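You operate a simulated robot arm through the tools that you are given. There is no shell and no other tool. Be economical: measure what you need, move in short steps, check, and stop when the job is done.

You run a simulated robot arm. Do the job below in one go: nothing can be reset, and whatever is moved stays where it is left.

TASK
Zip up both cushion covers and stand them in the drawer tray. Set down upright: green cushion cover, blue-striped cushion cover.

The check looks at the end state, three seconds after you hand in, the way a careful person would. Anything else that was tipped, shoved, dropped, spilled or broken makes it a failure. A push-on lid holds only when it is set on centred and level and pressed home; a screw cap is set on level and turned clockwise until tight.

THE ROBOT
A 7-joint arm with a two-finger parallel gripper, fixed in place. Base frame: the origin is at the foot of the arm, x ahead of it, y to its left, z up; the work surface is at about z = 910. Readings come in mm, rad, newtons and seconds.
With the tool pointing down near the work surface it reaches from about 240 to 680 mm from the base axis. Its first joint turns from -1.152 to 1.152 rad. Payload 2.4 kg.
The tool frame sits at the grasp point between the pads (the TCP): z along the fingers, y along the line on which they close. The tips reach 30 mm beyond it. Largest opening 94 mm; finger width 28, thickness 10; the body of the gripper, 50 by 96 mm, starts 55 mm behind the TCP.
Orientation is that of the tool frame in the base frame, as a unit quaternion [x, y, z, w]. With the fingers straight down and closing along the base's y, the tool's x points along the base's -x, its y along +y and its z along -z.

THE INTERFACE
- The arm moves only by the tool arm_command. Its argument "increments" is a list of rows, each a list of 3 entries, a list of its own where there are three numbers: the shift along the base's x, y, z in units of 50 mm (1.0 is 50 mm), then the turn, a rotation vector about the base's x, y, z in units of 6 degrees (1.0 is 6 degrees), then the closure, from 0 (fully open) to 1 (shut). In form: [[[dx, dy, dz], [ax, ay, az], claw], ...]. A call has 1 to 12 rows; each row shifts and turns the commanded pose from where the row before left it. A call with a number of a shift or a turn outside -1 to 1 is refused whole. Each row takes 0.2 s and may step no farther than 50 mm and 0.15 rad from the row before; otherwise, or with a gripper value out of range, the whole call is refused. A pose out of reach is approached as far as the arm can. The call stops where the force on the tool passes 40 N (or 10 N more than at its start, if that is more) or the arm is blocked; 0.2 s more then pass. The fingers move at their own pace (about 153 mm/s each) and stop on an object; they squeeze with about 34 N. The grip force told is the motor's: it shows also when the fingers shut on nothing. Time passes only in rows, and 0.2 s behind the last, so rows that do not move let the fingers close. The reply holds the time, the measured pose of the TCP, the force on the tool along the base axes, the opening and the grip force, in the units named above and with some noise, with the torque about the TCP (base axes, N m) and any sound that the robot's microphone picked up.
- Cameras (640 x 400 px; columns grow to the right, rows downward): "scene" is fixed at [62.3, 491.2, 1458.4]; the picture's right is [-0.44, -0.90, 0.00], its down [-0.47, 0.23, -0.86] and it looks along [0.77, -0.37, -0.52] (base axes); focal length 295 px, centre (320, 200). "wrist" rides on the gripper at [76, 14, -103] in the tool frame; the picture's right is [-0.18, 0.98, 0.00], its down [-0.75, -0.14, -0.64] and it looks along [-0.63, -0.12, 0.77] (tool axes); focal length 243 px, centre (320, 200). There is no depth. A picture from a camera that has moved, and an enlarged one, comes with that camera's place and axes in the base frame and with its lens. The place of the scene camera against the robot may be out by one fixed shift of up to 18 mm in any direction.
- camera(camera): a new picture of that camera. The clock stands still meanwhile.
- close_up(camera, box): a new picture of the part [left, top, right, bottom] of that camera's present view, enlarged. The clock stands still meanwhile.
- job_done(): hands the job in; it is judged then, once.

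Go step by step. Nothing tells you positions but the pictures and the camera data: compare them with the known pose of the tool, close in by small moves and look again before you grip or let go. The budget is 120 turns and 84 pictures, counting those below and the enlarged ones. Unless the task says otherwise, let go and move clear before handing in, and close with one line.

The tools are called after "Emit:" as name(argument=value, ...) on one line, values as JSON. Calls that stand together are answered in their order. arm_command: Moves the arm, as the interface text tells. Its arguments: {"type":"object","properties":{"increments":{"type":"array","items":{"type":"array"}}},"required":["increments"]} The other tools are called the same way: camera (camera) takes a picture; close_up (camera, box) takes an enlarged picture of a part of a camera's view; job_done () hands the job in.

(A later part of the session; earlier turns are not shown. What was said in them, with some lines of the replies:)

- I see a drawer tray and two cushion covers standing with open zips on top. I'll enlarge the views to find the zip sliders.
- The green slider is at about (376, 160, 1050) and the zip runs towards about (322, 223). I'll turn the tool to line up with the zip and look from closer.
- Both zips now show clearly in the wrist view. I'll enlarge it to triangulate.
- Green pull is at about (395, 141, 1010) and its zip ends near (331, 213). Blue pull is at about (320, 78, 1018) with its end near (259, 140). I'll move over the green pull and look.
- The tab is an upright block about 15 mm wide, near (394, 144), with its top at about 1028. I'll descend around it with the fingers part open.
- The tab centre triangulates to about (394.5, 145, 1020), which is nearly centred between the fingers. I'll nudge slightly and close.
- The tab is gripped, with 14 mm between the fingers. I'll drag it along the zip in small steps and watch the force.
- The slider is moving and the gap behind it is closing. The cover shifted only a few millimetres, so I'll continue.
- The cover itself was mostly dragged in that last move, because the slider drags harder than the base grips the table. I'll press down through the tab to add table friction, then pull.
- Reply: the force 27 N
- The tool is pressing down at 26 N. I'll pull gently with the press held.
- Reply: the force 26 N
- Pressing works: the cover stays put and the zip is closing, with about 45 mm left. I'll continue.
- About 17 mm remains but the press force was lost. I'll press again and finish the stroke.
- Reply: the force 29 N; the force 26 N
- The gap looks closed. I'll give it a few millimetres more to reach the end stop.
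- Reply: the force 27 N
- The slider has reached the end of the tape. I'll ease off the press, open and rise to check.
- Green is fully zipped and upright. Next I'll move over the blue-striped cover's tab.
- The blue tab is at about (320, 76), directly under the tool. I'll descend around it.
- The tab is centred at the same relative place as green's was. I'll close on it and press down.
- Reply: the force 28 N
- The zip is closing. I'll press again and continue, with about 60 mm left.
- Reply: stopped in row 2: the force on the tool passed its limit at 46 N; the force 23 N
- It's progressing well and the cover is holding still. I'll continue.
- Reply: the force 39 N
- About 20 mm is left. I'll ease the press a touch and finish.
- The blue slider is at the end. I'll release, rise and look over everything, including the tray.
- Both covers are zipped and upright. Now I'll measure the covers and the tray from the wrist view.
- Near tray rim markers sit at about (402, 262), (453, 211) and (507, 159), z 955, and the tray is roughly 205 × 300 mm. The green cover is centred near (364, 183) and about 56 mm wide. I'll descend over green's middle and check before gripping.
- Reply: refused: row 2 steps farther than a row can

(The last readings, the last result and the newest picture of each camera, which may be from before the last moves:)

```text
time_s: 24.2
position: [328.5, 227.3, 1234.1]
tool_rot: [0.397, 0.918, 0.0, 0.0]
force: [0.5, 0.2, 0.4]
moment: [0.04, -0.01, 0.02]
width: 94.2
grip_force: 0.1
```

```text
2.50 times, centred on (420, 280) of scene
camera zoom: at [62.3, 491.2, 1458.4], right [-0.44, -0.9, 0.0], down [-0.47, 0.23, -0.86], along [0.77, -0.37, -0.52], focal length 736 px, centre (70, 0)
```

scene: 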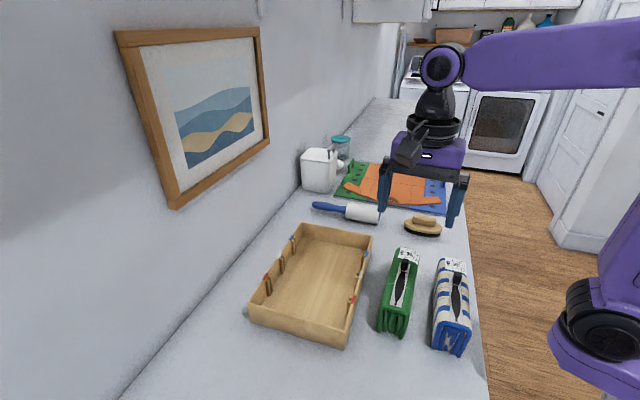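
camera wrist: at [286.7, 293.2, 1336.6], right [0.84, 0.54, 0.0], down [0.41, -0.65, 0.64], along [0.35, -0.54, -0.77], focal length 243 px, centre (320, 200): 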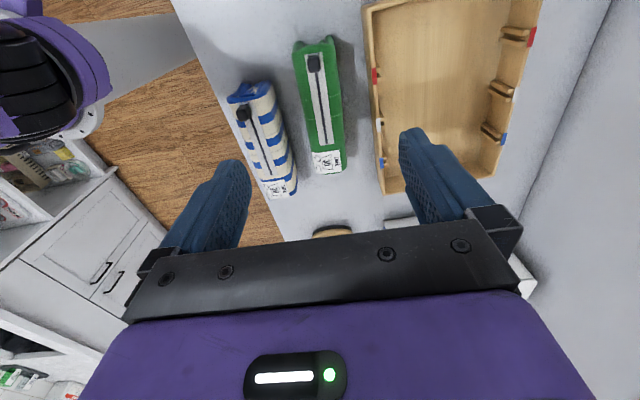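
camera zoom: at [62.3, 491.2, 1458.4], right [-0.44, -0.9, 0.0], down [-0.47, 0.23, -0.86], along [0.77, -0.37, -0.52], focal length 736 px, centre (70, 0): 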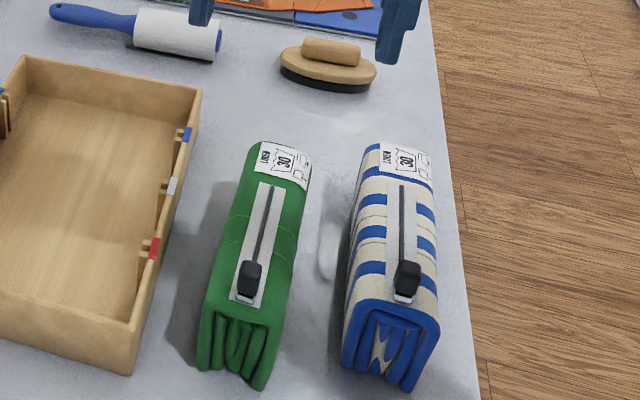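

The step was too long and was refused, so I'll repeat it with smaller rows.

Emit:
arm_command(increments=[[[0.24, -0.3, -0.8], [0, 0, -0.27], 0], [[0.24, -0.3, -0.8], [0, 0, 0], 0], [[0.23, -0.28, -0.8], [0, 0, 0], 0], [[0, 0, -0.9], [0, 0, 0], 0], [[0, 0, 0], [0, 0, 0], 0]])

Emit:
camera(camera="wrist")

Emit:
close_up(camera="scene", box=[340, 200, 500, 360])

```text
time_s: 25.4
position: [362.3, 185.3, 1070.1]
tool_rot: [0.41, 0.912, 0.002, 0.001]
force: [-0.2, -0.2, 0.6]
moment: [-0.01, -0.02, 0.01]
width: 94.0
grip_force: 0.1
```

```text
39 pictures are left
camera wrist: at [323.3, 251.8, 1172.2], right [0.86, 0.52, 0.0], down [0.39, -0.66, 0.64], along [0.33, -0.55, -0.77], focal length 243 px, centre (320, 200)
```

wrist: 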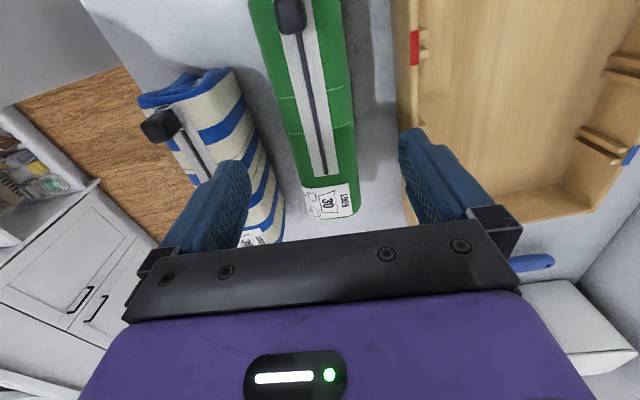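

```text
2.50 times, centred on (420, 280) of scene
camera zoom: at [62.3, 491.2, 1458.4], right [-0.44, -0.9, 0.0], down [-0.47, 0.23, -0.86], along [0.77, -0.37, -0.52], focal length 736 px, centre (70, 0)
```

zoom: 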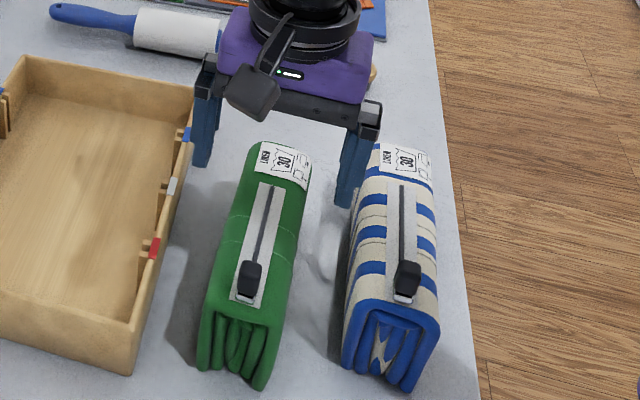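

Alignment is good: the zip line is within 2 mm of the gripper centre, with clear gaps on both sides. I'll descend and grip.

Emit:
arm_command(increments=[[[0, -0.05, -0.6], [0, 0, 0], 0], [[0, 0, -0.6], [0, 0, 0], 0], [[0, 0, -0.5], [0, 0, 0], 0], [[0, 0, 0], [0, 0, 0], 0.3], [[0, 0, 0], [0, 0, 0], 0.6], [[0, 0, 0], [0, 0, 0], 1], [[0, 0, 0], [0, 0, 0], 1]])

Emit:
camera(camera="wrist")

```text
time_s: 27.0
position: [364.9, 181.3, 985.2]
tool_rot: [0.409, 0.912, 0.002, 0.001]
force: [-0.3, -0.2, -0.2]
moment: [0.01, -0.04, -0.01]
width: 59.9
grip_force: 34.3
```

```text
37 pictures are left
camera wrist: at [324.8, 248.8, 1086.6], right [0.86, 0.52, 0.0], down [0.39, -0.66, 0.64], along [0.33, -0.55, -0.77], focal length 243 px, centre (320, 200)
```

wrist: 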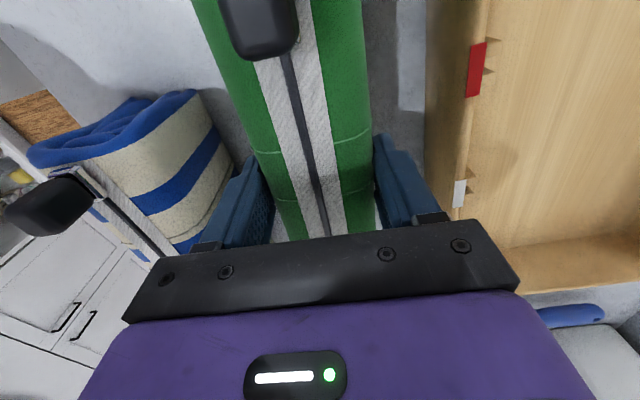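

Gripped at 60 mm. I'll lift slowly and check that it hangs level.

Emit:
arm_command(increments=[[[0, 0, 0.2], [0, 0, 0], 1], [[0, 0, 0.3], [0, 0, 0], 1], [[0, 0, 0.5], [0, 0, 0], 1], [[0, 0, 0.5], [0, 0, 0], 1], [[0, 0, 0.3], [0, 0, 0], 1], [[0, 0, 0], [0, 0, 0], 1]])

Emit:
close_up(camera="scene", box=[240, 160, 500, 360])

```text
time_s: 28.4
position: [364.4, 183.8, 1074.5]
tool_rot: [0.41, 0.912, 0.002, 0.003]
force: [0.4, -1.2, -2.2]
moment: [-0.01, -0.01, 0.0]
width: 59.6
grip_force: 33.4
```

```text
2.00 times, centred on (370, 260) of scene
camera zoom: at [62.3, 491.2, 1458.4], right [-0.44, -0.9, 0.0], down [-0.47, 0.23, -0.86], along [0.77, -0.37, -0.52], focal length 589 px, centre (220, 80)
```

zoom: 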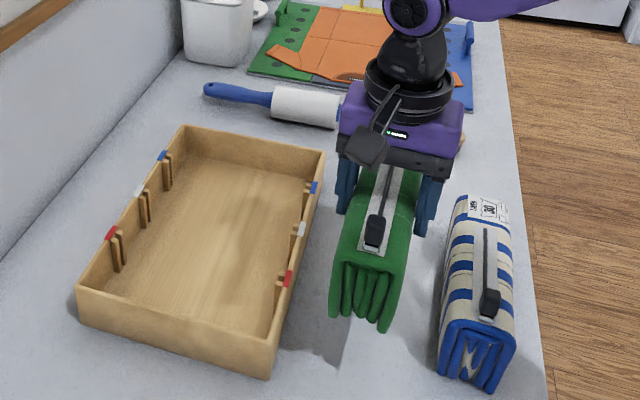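

It hangs level, with a lifted weight of about 2 N. I'll carry it over the far lane of the tray at about (530, 343) and turn it to match the tray axis.

Emit:
arm_command(increments=[[[0, 0, 0.4], [0, 0, 0.13], 1], [[0.55, 0.53, 0], [0, 0, 0.1], 1], [[0.55, 0.53, 0], [0, 0, 0.1], 1], [[0.55, 0.53, 0], [0, 0, 0.1], 1], [[0.55, 0.53, 0], [0, 0, 0.1], 1], [[0.55, 0.53, 0], [0, 0, 0.1], 1], [[0.55, 0.53, 0], [0, 0, 0], 1], [[0, 0, 0], [0, 0, 0], 1]])

Emit:
camera(camera="wrist")

Emit:
close_up(camera="scene", box=[220, 160, 480, 360])

```text
time_s: 30.2
position: [523.9, 345.2, 1095.7]
tool_rot: [0.379, 0.925, 0.0, 0.001]
force: [0.0, 0.2, -2.8]
moment: [-0.02, -0.01, 0.0]
width: 59.8
grip_force: 33.6
```

```text
35 pictures are left
camera wrist: at [480.0, 409.0, 1197.9], right [0.82, 0.57, 0.0], down [0.44, -0.63, 0.64], along [0.37, -0.53, -0.77], focal length 243 px, centre (320, 200)
```

wrist: 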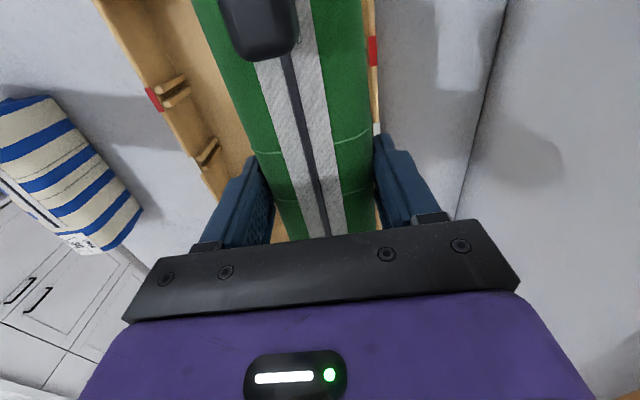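

```text
2.00 times, centred on (350, 260) of scene
camera zoom: at [62.4, 491.2, 1458.4], right [-0.44, -0.9, 0.0], down [-0.47, 0.23, -0.86], along [0.77, -0.37, -0.52], focal length 589 px, centre (260, 80)
```

zoom: 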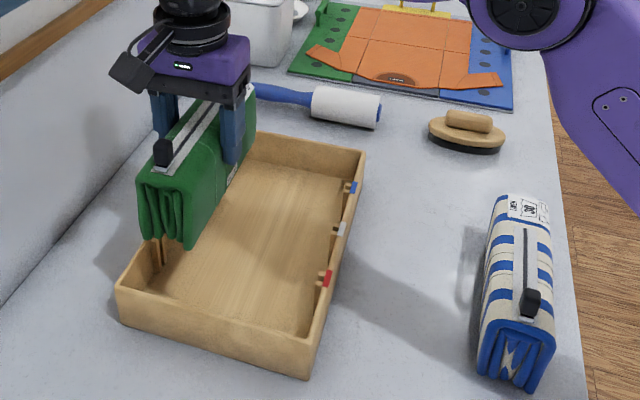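

Re-measured from here, I'm about 8 mm too close to the far wall ribs. I'll shift back and lower part way, then check.

Emit:
arm_command(increments=[[[-0.126, -0.128, 0], [0, 0, 0], 1], [[0, 0, -0.5], [0, 0, 0], 1], [[0, 0, -0.4], [0, 0, 0], 1], [[0, 0, 0], [0, 0, 0], 1]])

Emit:
camera(camera="wrist")

Emit:
close_up(camera="scene", box=[220, 160, 400, 360])

```text
time_s: 31.2
position: [521.2, 335.9, 1051.4]
tool_rot: [0.38, 0.925, 0.001, 0.001]
force: [0.5, 0.1, -3.5]
moment: [0.01, -0.03, -0.01]
width: 60.0
grip_force: 34.0
```

```text
33 pictures are left
camera wrist: at [477.4, 399.8, 1153.1], right [0.82, 0.57, 0.0], down [0.44, -0.63, 0.64], along [0.37, -0.53, -0.77], focal length 243 px, centre (320, 200)
```

wrist: 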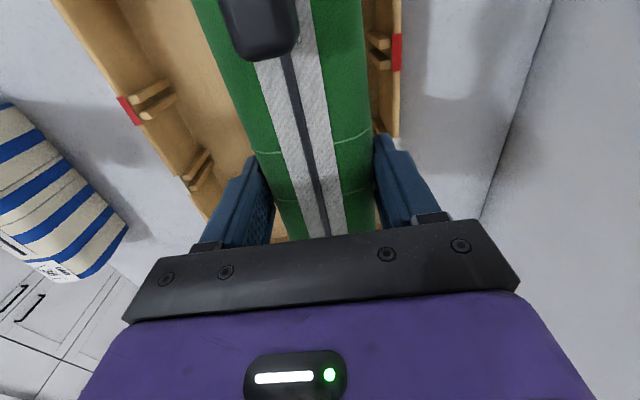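

```text
2.00 times, centred on (310, 260) of scene
camera zoom: at [62.4, 491.2, 1458.4], right [-0.44, -0.9, 0.0], down [-0.47, 0.23, -0.86], along [0.77, -0.37, -0.52], focal length 589 px, centre (340, 80)
```

zoom: 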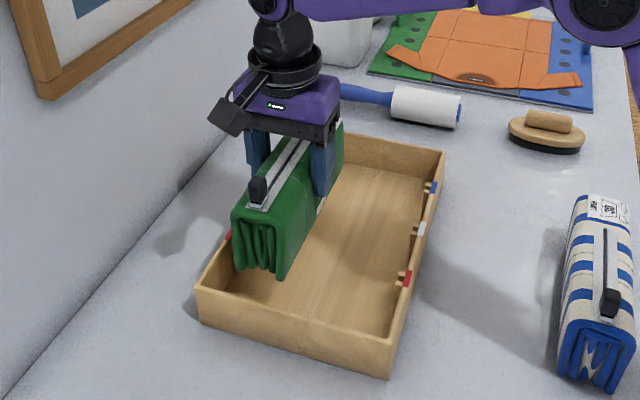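

There's 16 mm of clearance to the ribs and the angle matches. I'll lower to just above the floor, then make contact gently.

Emit:
arm_command(increments=[[[0, 0, -0.4], [0, 0, 0], 1], [[0, 0, -0.4], [0, 0, 0], 1], [[0, 0, -0.16], [0, 0, 0], 1], [[0, 0, 0], [0, 0, 0], 1]])

Emit:
arm_command(increments=[[[0, 0, -0.05], [0, 0, 0], 1], [[0, 0, -0.05], [0, 0, 0], 1]])

Emit:
close_up(camera="scene", box=[220, 160, 400, 360])

```text
time_s: 32.2
position: [521.3, 335.3, 1002.0]
tool_rot: [0.38, 0.925, 0.001, 0.002]
force: [0.5, 1.0, -3.9]
moment: [-0.02, 0.01, -0.02]
width: 59.8
grip_force: 33.8
```

```text
time_s: 32.8
position: [522.6, 335.6, 998.2]
tool_rot: [0.379, 0.926, 0.002, 0.002]
force: [-0.6, 0.7, -2.2]
moment: [0.0, -0.01, -0.01]
width: 60.0
grip_force: 34.1
```

```text
2.00 times, centred on (310, 260) of scene
camera zoom: at [62.4, 491.2, 1458.4], right [-0.44, -0.9, 0.0], down [-0.47, 0.23, -0.86], along [0.77, -0.37, -0.52], focal length 589 px, centre (340, 80)
```

zoom: 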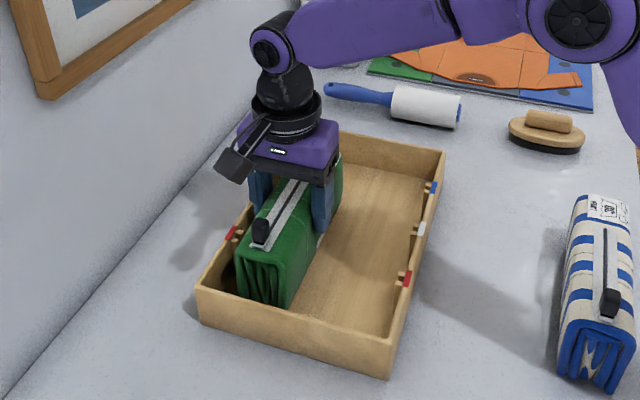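

No contact yet, so I'll keep lowering in small steps.

Emit:
arm_command(increments=[[[0, 0, -0.04], [0, 0, 0], 1], [[0, 0, -0.04], [0, 0, 0], 1]])

Emit:
arm_command(increments=[[[0, 0, -0.04], [0, 0, 0], 1]])

```text
time_s: 33.4
position: [522.4, 336.4, 993.4]
tool_rot: [0.379, 0.925, 0.001, 0.002]
force: [0.8, -0.5, -2.9]
moment: [-0.02, 0.02, -0.01]
width: 59.6
grip_force: 34.5
```

```text
time_s: 33.8
position: [522.3, 335.2, 990.0]
tool_rot: [0.379, 0.925, 0.001, 0.002]
force: [0.1, 0.1, -2.8]
moment: [0.0, -0.03, -0.01]
width: 59.8
grip_force: 34.0
```

Emit:
arm_command(increments=[[[0, 0, -0.03], [0, 0, 0], 1]])

Emit:
arm_command(increments=[[[0, 0, -0.03], [0, 0, 0], 1]])

```text
time_s: 34.2
position: [523.1, 336.6, 990.0]
tool_rot: [0.379, 0.925, 0.001, 0.002]
force: [-5.6, -3.0, 8.1]
moment: [-0.18, 0.34, 0.01]
width: 59.8
grip_force: 34.0
```

```text
time_s: 34.6
position: [521.9, 337.7, 990.5]
tool_rot: [0.379, 0.926, 0.002, 0.002]
force: [-6.2, -2.2, 20.1]
moment: [-0.5, 0.96, -0.07]
width: 59.9
grip_force: 34.0
```

It's in contact with the tray floor. I'll ease off, open and lift clear.

Emit:
arm_command(increments=[[[0, 0, 0.05], [0, 0, 0], 1], [[0, 0, 0], [0, 0, 0], 0.3], [[0, 0, 0], [0, 0, 0], 0.15], [[0, 0, 0], [0, 0, 0], 0.1], [[0, 0, 0.5], [0, 0, 0], 0.1], [[0, 0, 1], [0, 0, 0], 0.1], [[0, 0, 1], [0, 0, 0], 0.1], [[0, 0, 0.6], [0, 0, 0], 0.1]])

Emit:
camera(camera="wrist")

Emit:
camera(camera="scene")

```text
time_s: 36.4
position: [520.8, 336.7, 1143.1]
tool_rot: [0.379, 0.925, 0.001, 0.002]
force: [-0.1, -1.0, -0.4]
moment: [0.04, -0.02, 0.02]
width: 84.6
grip_force: 0.0
```

```text
30 pictures are left
camera wrist: at [477.6, 400.5, 1246.0], right [0.82, 0.57, 0.0], down [0.44, -0.63, 0.64], along [0.37, -0.53, -0.77], focal length 243 px, centre (320, 200)
```

wrist: 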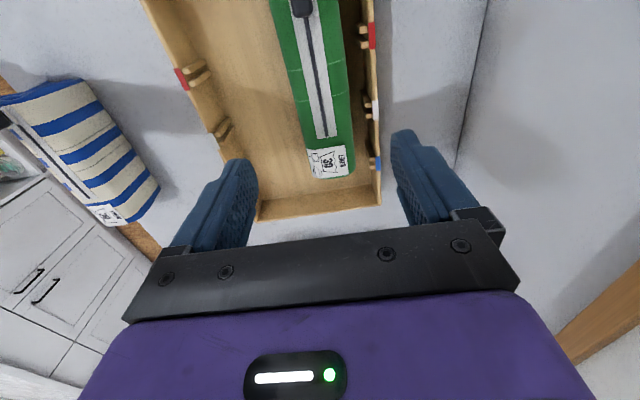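

```text
29 pictures are left
```

scene: 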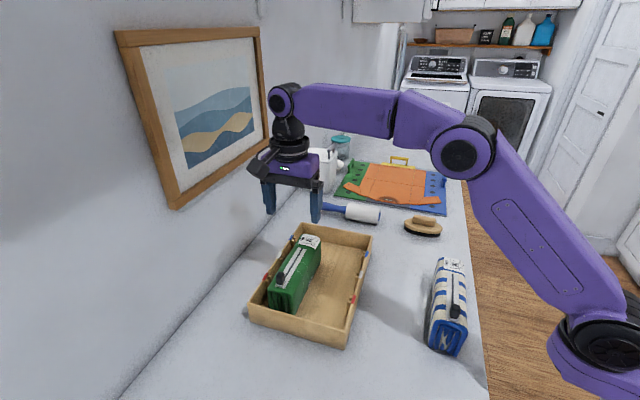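

Green is standing in the tray. Now I'll go over the middle of the blue-striped cover, about (317, 84).

Emit:
arm_command(increments=[[[-0.508, -0.632, 0.1], [0, 0, -0.15], 0], [[-0.508, -0.632, 0], [0, 0, -0.15], 0], [[-0.508, -0.632, 0], [0, 0, 0], 0], [[-0.508, -0.632, 0], [0, 0, 0], 0], [[-0.508, -0.632, 0], [0, 0, 0], 0], [[-0.508, -0.632, 0], [0, 0, 0], 0], [[-0.508, -0.632, 0], [0, 0, 0], 0], [[-0.508, -0.632, 0], [0, 0, 0], 0], [[0, 0, -0.8], [0, 0, 0], 0], [[0, 0, -0.7], [0, 0, 0], 0], [[0, 0, 0], [0, 0, 0], 0]])

Emit:
camera(camera="wrist")

Emit:
close_up(camera="scene", box=[340, 200, 500, 360])

```text
time_s: 38.8
position: [317.3, 82.6, 1073.5]
tool_rot: [0.394, 0.919, 0.001, 0.001]
force: [-0.4, -0.8, 0.4]
moment: [0.0, -0.02, 0.01]
width: 94.1
grip_force: 0.1
```

```text
28 pictures are left
camera wrist: at [276.2, 147.7, 1175.3], right [0.84, 0.54, 0.0], down [0.42, -0.64, 0.64], along [0.35, -0.54, -0.77], focal length 243 px, centre (320, 200)
```

wrist: 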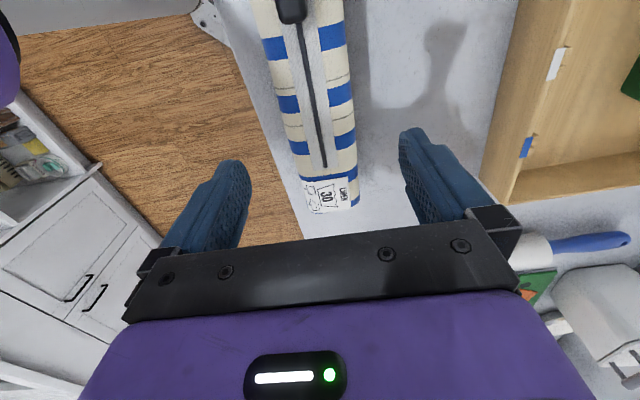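

```text
2.50 times, centred on (420, 280) of scene
camera zoom: at [62.3, 491.2, 1458.4], right [-0.44, -0.9, 0.0], down [-0.47, 0.23, -0.86], along [0.77, -0.37, -0.52], focal length 736 px, centre (70, 0)
```

zoom: 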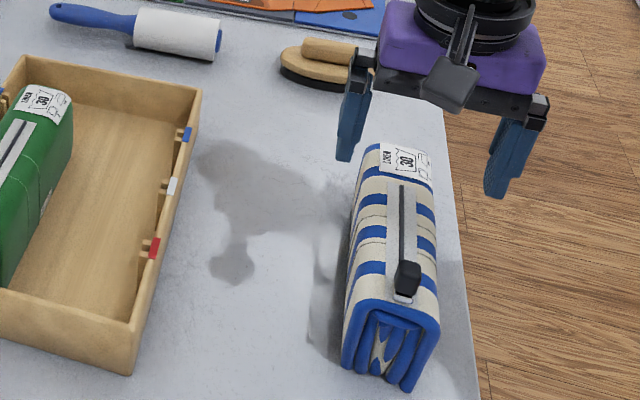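

It's aligned the same way green was. I'll descend and grip.

Emit:
arm_command(increments=[[[-0.06, 0.06, -0.6], [0, 0, 0], 0], [[0, 0, -0.6], [0, 0, 0], 0], [[0, 0, -0.56], [0, 0, 0], 0], [[0, 0, 0], [0, 0, 0], 0.3], [[0, 0, 0], [0, 0, 0], 0.6], [[0, 0, 0], [0, 0, 0], 1], [[0, 0, 0], [0, 0, 0], 1]])

Emit:
camera(camera="wrist")

```text
time_s: 40.4
position: [317.6, 84.2, 987.4]
tool_rot: [0.393, 0.919, 0.0, 0.001]
force: [0.6, -0.7, 0.2]
moment: [-0.01, -0.01, 0.02]
width: 59.8
grip_force: 33.9
```

```text
26 pictures are left
camera wrist: at [275.0, 150.6, 1089.4], right [0.84, 0.54, 0.0], down [0.42, -0.64, 0.64], along [0.35, -0.54, -0.77], focal length 243 px, centre (320, 200)
```

wrist: 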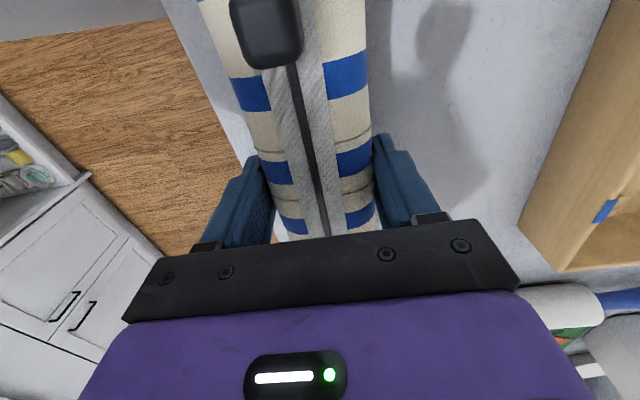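

Gripped at 60 mm as well. I'll lift and carry it to the near lane of the tray, about (502, 231).

Emit:
arm_command(increments=[[[0, 0, 0.2], [0, 0, 0], 1], [[0, 0, 0.4], [0, 0, 0], 1], [[0, 0, 0.6], [0, 0, 0], 1], [[0, 0, 0.6], [0, 0, 0], 1], [[0, 0, 0.4], [0, 0, 0], 1], [[0.615, 0.49, 0], [0, 0, 0.16], 1], [[0.615, 0.49, 0], [0, 0, 0.16], 1], [[0.615, 0.49, 0], [0, 0, 0], 1], [[0.615, 0.49, 0], [0, 0, 0], 1], [[0.615, 0.49, 0], [0, 0, 0], 1], [[0.615, 0.49, 0], [0, 0, 0], 1], [[0, 0, 0], [0, 0, 0], 1]])

Emit:
camera(camera="wrist")

Emit:
close_up(camera="scene", box=[240, 160, 440, 360])

```text
time_s: 43.0
position: [499.7, 234.9, 1100.1]
tool_rot: [0.378, 0.926, 0.001, 0.0]
force: [-0.5, 0.5, -3.1]
moment: [0.03, 0.05, 0.02]
width: 59.7
grip_force: 34.7
```

```text
25 pictures are left
camera wrist: at [455.9, 298.1, 1201.3], right [0.82, 0.57, 0.0], down [0.44, -0.63, 0.64], along [0.37, -0.53, -0.77], focal length 243 px, centre (320, 200)
```

wrist: 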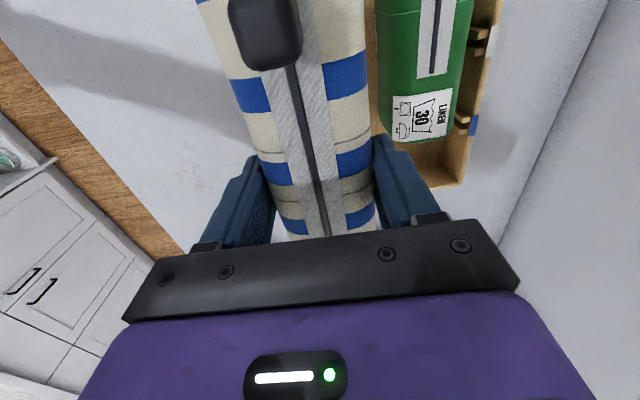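

```text
2.00 times, centred on (340, 260) of scene
camera zoom: at [62.4, 491.2, 1458.4], right [-0.44, -0.9, 0.0], down [-0.47, 0.23, -0.86], along [0.77, -0.37, -0.52], focal length 589 px, centre (280, 80)
```

zoom: 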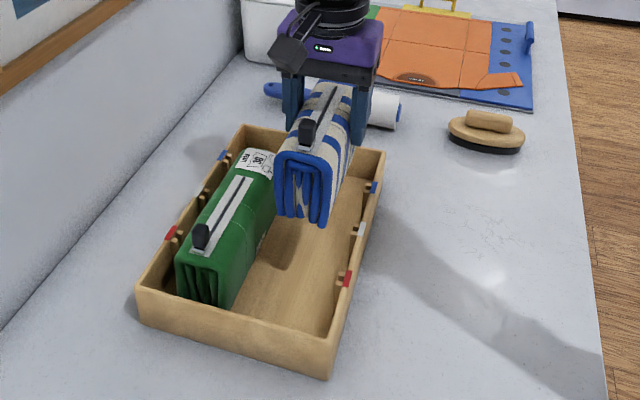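

The spacing to green is 88 mm between centres. I'll lower part way and check the near rim.

Emit:
arm_command(increments=[[[0, 0, -0.5], [0, 0, 0], 1], [[0, 0, -0.4], [0, 0, 0], 1], [[0, 0, 0], [0, 0, 0], 1]])

Emit:
camera(camera="wrist")

Emit:
close_up(camera="scene", box=[240, 160, 440, 360])

```text
time_s: 43.8
position: [501.2, 233.9, 1052.8]
tool_rot: [0.379, 0.925, 0.001, 0.002]
force: [-0.2, 0.2, -3.2]
moment: [0.01, -0.02, 0.01]
width: 59.5
grip_force: 34.1
```

```text
23 pictures are left
camera wrist: at [456.9, 297.4, 1156.0], right [0.82, 0.57, 0.0], down [0.44, -0.63, 0.64], along [0.37, -0.53, -0.77], focal length 243 px, centre (320, 200)
```

wrist: 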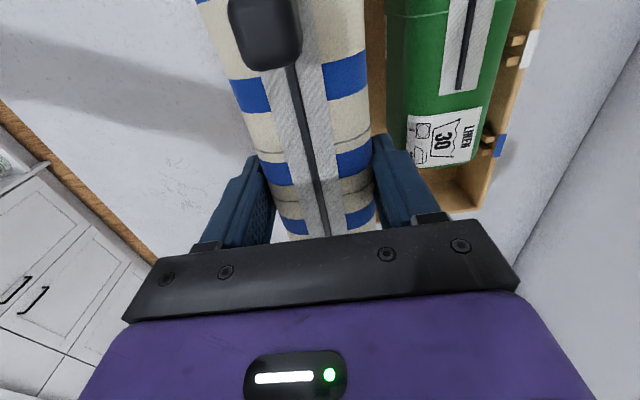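

```text
2.00 times, centred on (340, 260) of scene
camera zoom: at [62.4, 491.2, 1458.4], right [-0.44, -0.9, 0.0], down [-0.47, 0.23, -0.86], along [0.77, -0.37, -0.52], focal length 589 px, centre (280, 80)
```

zoom: 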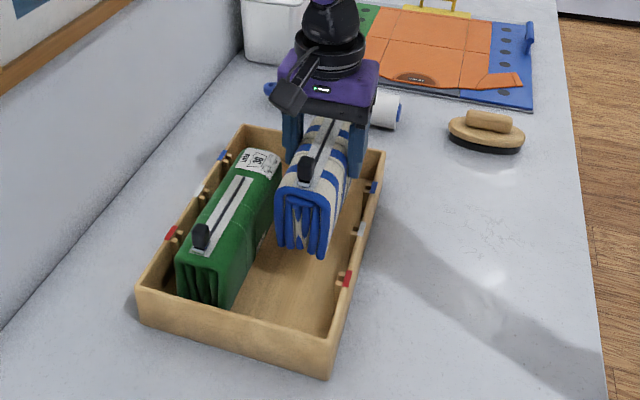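

Clearances look fine on both sides. I'll lower to near the floor.

Emit:
arm_command(increments=[[[0, 0, -0.4], [0, 0, 0], 1], [[0, 0, -0.4], [0, 0, 0], 1], [[0, 0, -0.26], [0, 0, 0], 1], [[0, 0, 0], [0, 0, 0], 1]])

Emit:
arm_command(increments=[[[0, 0, -0.04], [0, 0, 0], 1]])

Emit:
close_up(camera="scene", box=[240, 160, 440, 360])

```text
time_s: 44.8
position: [500.1, 232.3, 1000.2]
tool_rot: [0.378, 0.926, 0.001, 0.001]
force: [0.0, 0.0, -2.9]
moment: [0.0, 0.0, 0.04]
width: 59.6
grip_force: 34.4
```

```text
time_s: 45.2
position: [501.1, 231.5, 999.6]
tool_rot: [0.379, 0.925, 0.0, 0.001]
force: [-0.3, -1.0, -3.5]
moment: [0.03, -0.03, -0.01]
width: 59.7
grip_force: 33.8
```

```text
2.00 times, centred on (340, 260) of scene
camera zoom: at [62.4, 491.2, 1458.4], right [-0.44, -0.9, 0.0], down [-0.47, 0.23, -0.86], along [0.77, -0.37, -0.52], focal length 589 px, centre (280, 80)
```

zoom: 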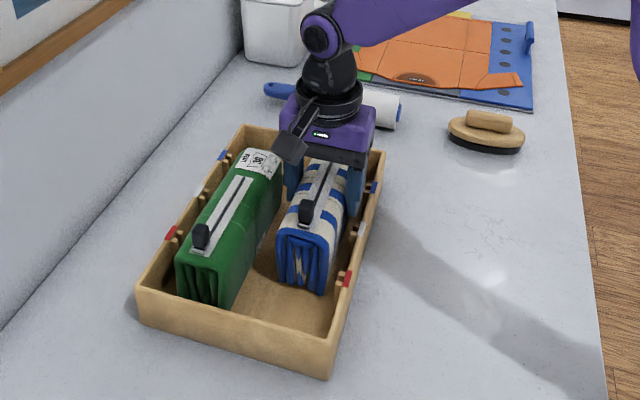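

Emit:
arm_command(increments=[[[0, 0, -0.04], [0, 0, 0], 1], [[0, 0, -0.04], [0, 0, 0], 1]])

Emit:
arm_command(increments=[[[0, 0, -0.04], [0, 0, 0], 1], [[0, 0, -0.02], [0, 0, 0], 1]])

```text
time_s: 45.8
position: [500.6, 234.7, 994.2]
tool_rot: [0.379, 0.926, 0.002, 0.001]
force: [0.2, -0.5, -3.0]
moment: [0.03, 0.02, -0.02]
width: 59.5
grip_force: 34.1
```

```text
time_s: 46.4
position: [501.1, 233.1, 992.8]
tool_rot: [0.379, 0.925, 0.002, 0.003]
force: [-1.9, -3.0, 17.3]
moment: [-0.27, 0.9, 0.05]
width: 59.2
grip_force: 33.4
```

It's in contact with the floor. I'll ease off, open just enough not to touch green, and rise.

Emit:
arm_command(increments=[[[0, 0, 0.04], [0, 0, 0], 1], [[0, 0, 0], [0, 0, 0], 0.3], [[0, 0, 0], [0, 0, 0], 0.22], [[0, 0, 0], [0, 0, 0], 0.2], [[0, 0, 0.4], [0, 0, 0], 0.2], [[0, 0, 0.8], [0, 0, 0], 0.2], [[0, 0, 1], [0, 0, 0], 0.2], [[0, 0, 1], [0, 0, 0], 0.2], [[-0.6, -0.3, 0.4], [0, 0, 0], 0.2], [[-0.6, -0.3, 0.2], [0, 0, 0], 0.2], [[0, 0, 0], [0, 0, 0], 0.2]])

Emit:
camera(camera="scene")

Emit:
close_up(camera="scene", box=[230, 210, 400, 360])

Emit:
camera(camera="wrist")

```text
time_s: 48.8
position: [441.0, 202.4, 1184.5]
tool_rot: [0.379, 0.925, 0.001, 0.001]
force: [0.0, 0.2, -0.3]
moment: [0.01, 0.01, 0.0]
width: 75.2
grip_force: 0.0
```

```text
20 pictures are left
```

scene: 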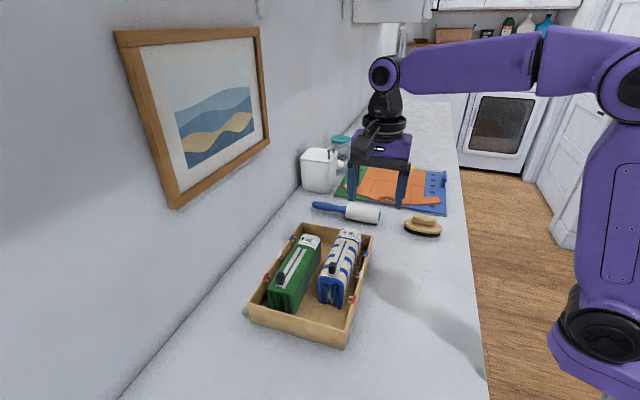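

```text
2.67 times, centred on (315, 285) of scene
camera zoom: at [62.3, 491.2, 1458.4], right [-0.44, -0.9, 0.0], down [-0.47, 0.23, -0.86], along [0.77, -0.37, -0.52], focal length 786 px, centre (333, -27)
```

zoom: 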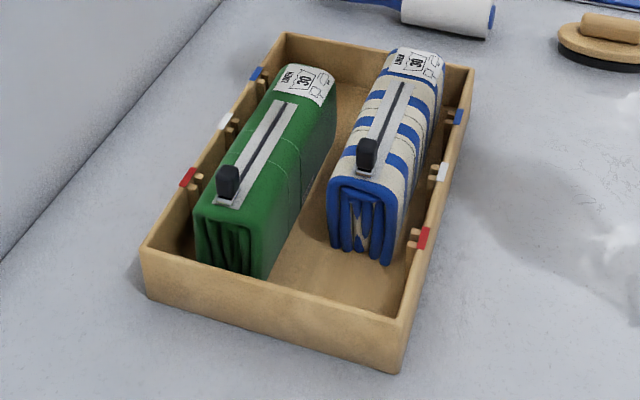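

```text
18 pictures are left
camera wrist: at [396.3, 266.6, 1287.3], right [0.82, 0.57, 0.0], down [0.44, -0.63, 0.64], along [0.37, -0.53, -0.77], focal length 243 px, centre (320, 200)
```

wrist: 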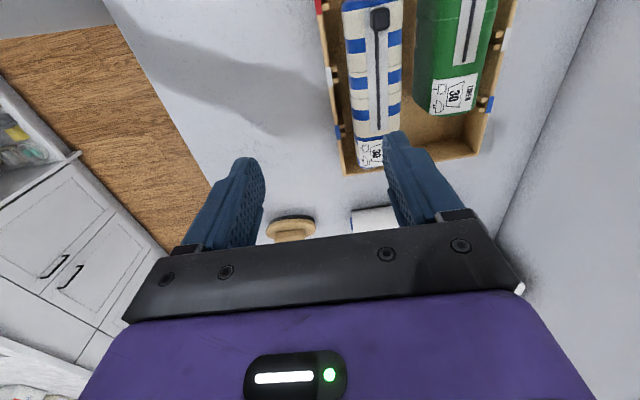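

Both covers are zipped and stand upright in the tray. The tray hasn't moved and the arm is clear, so I'm handing in.

Emit:
job_done()

```text
The job is handed in.
```

Both cushion covers, green and blue-striped, are zipped to the end and stand upright side by side in the drawer tray, and nothing else was moved.
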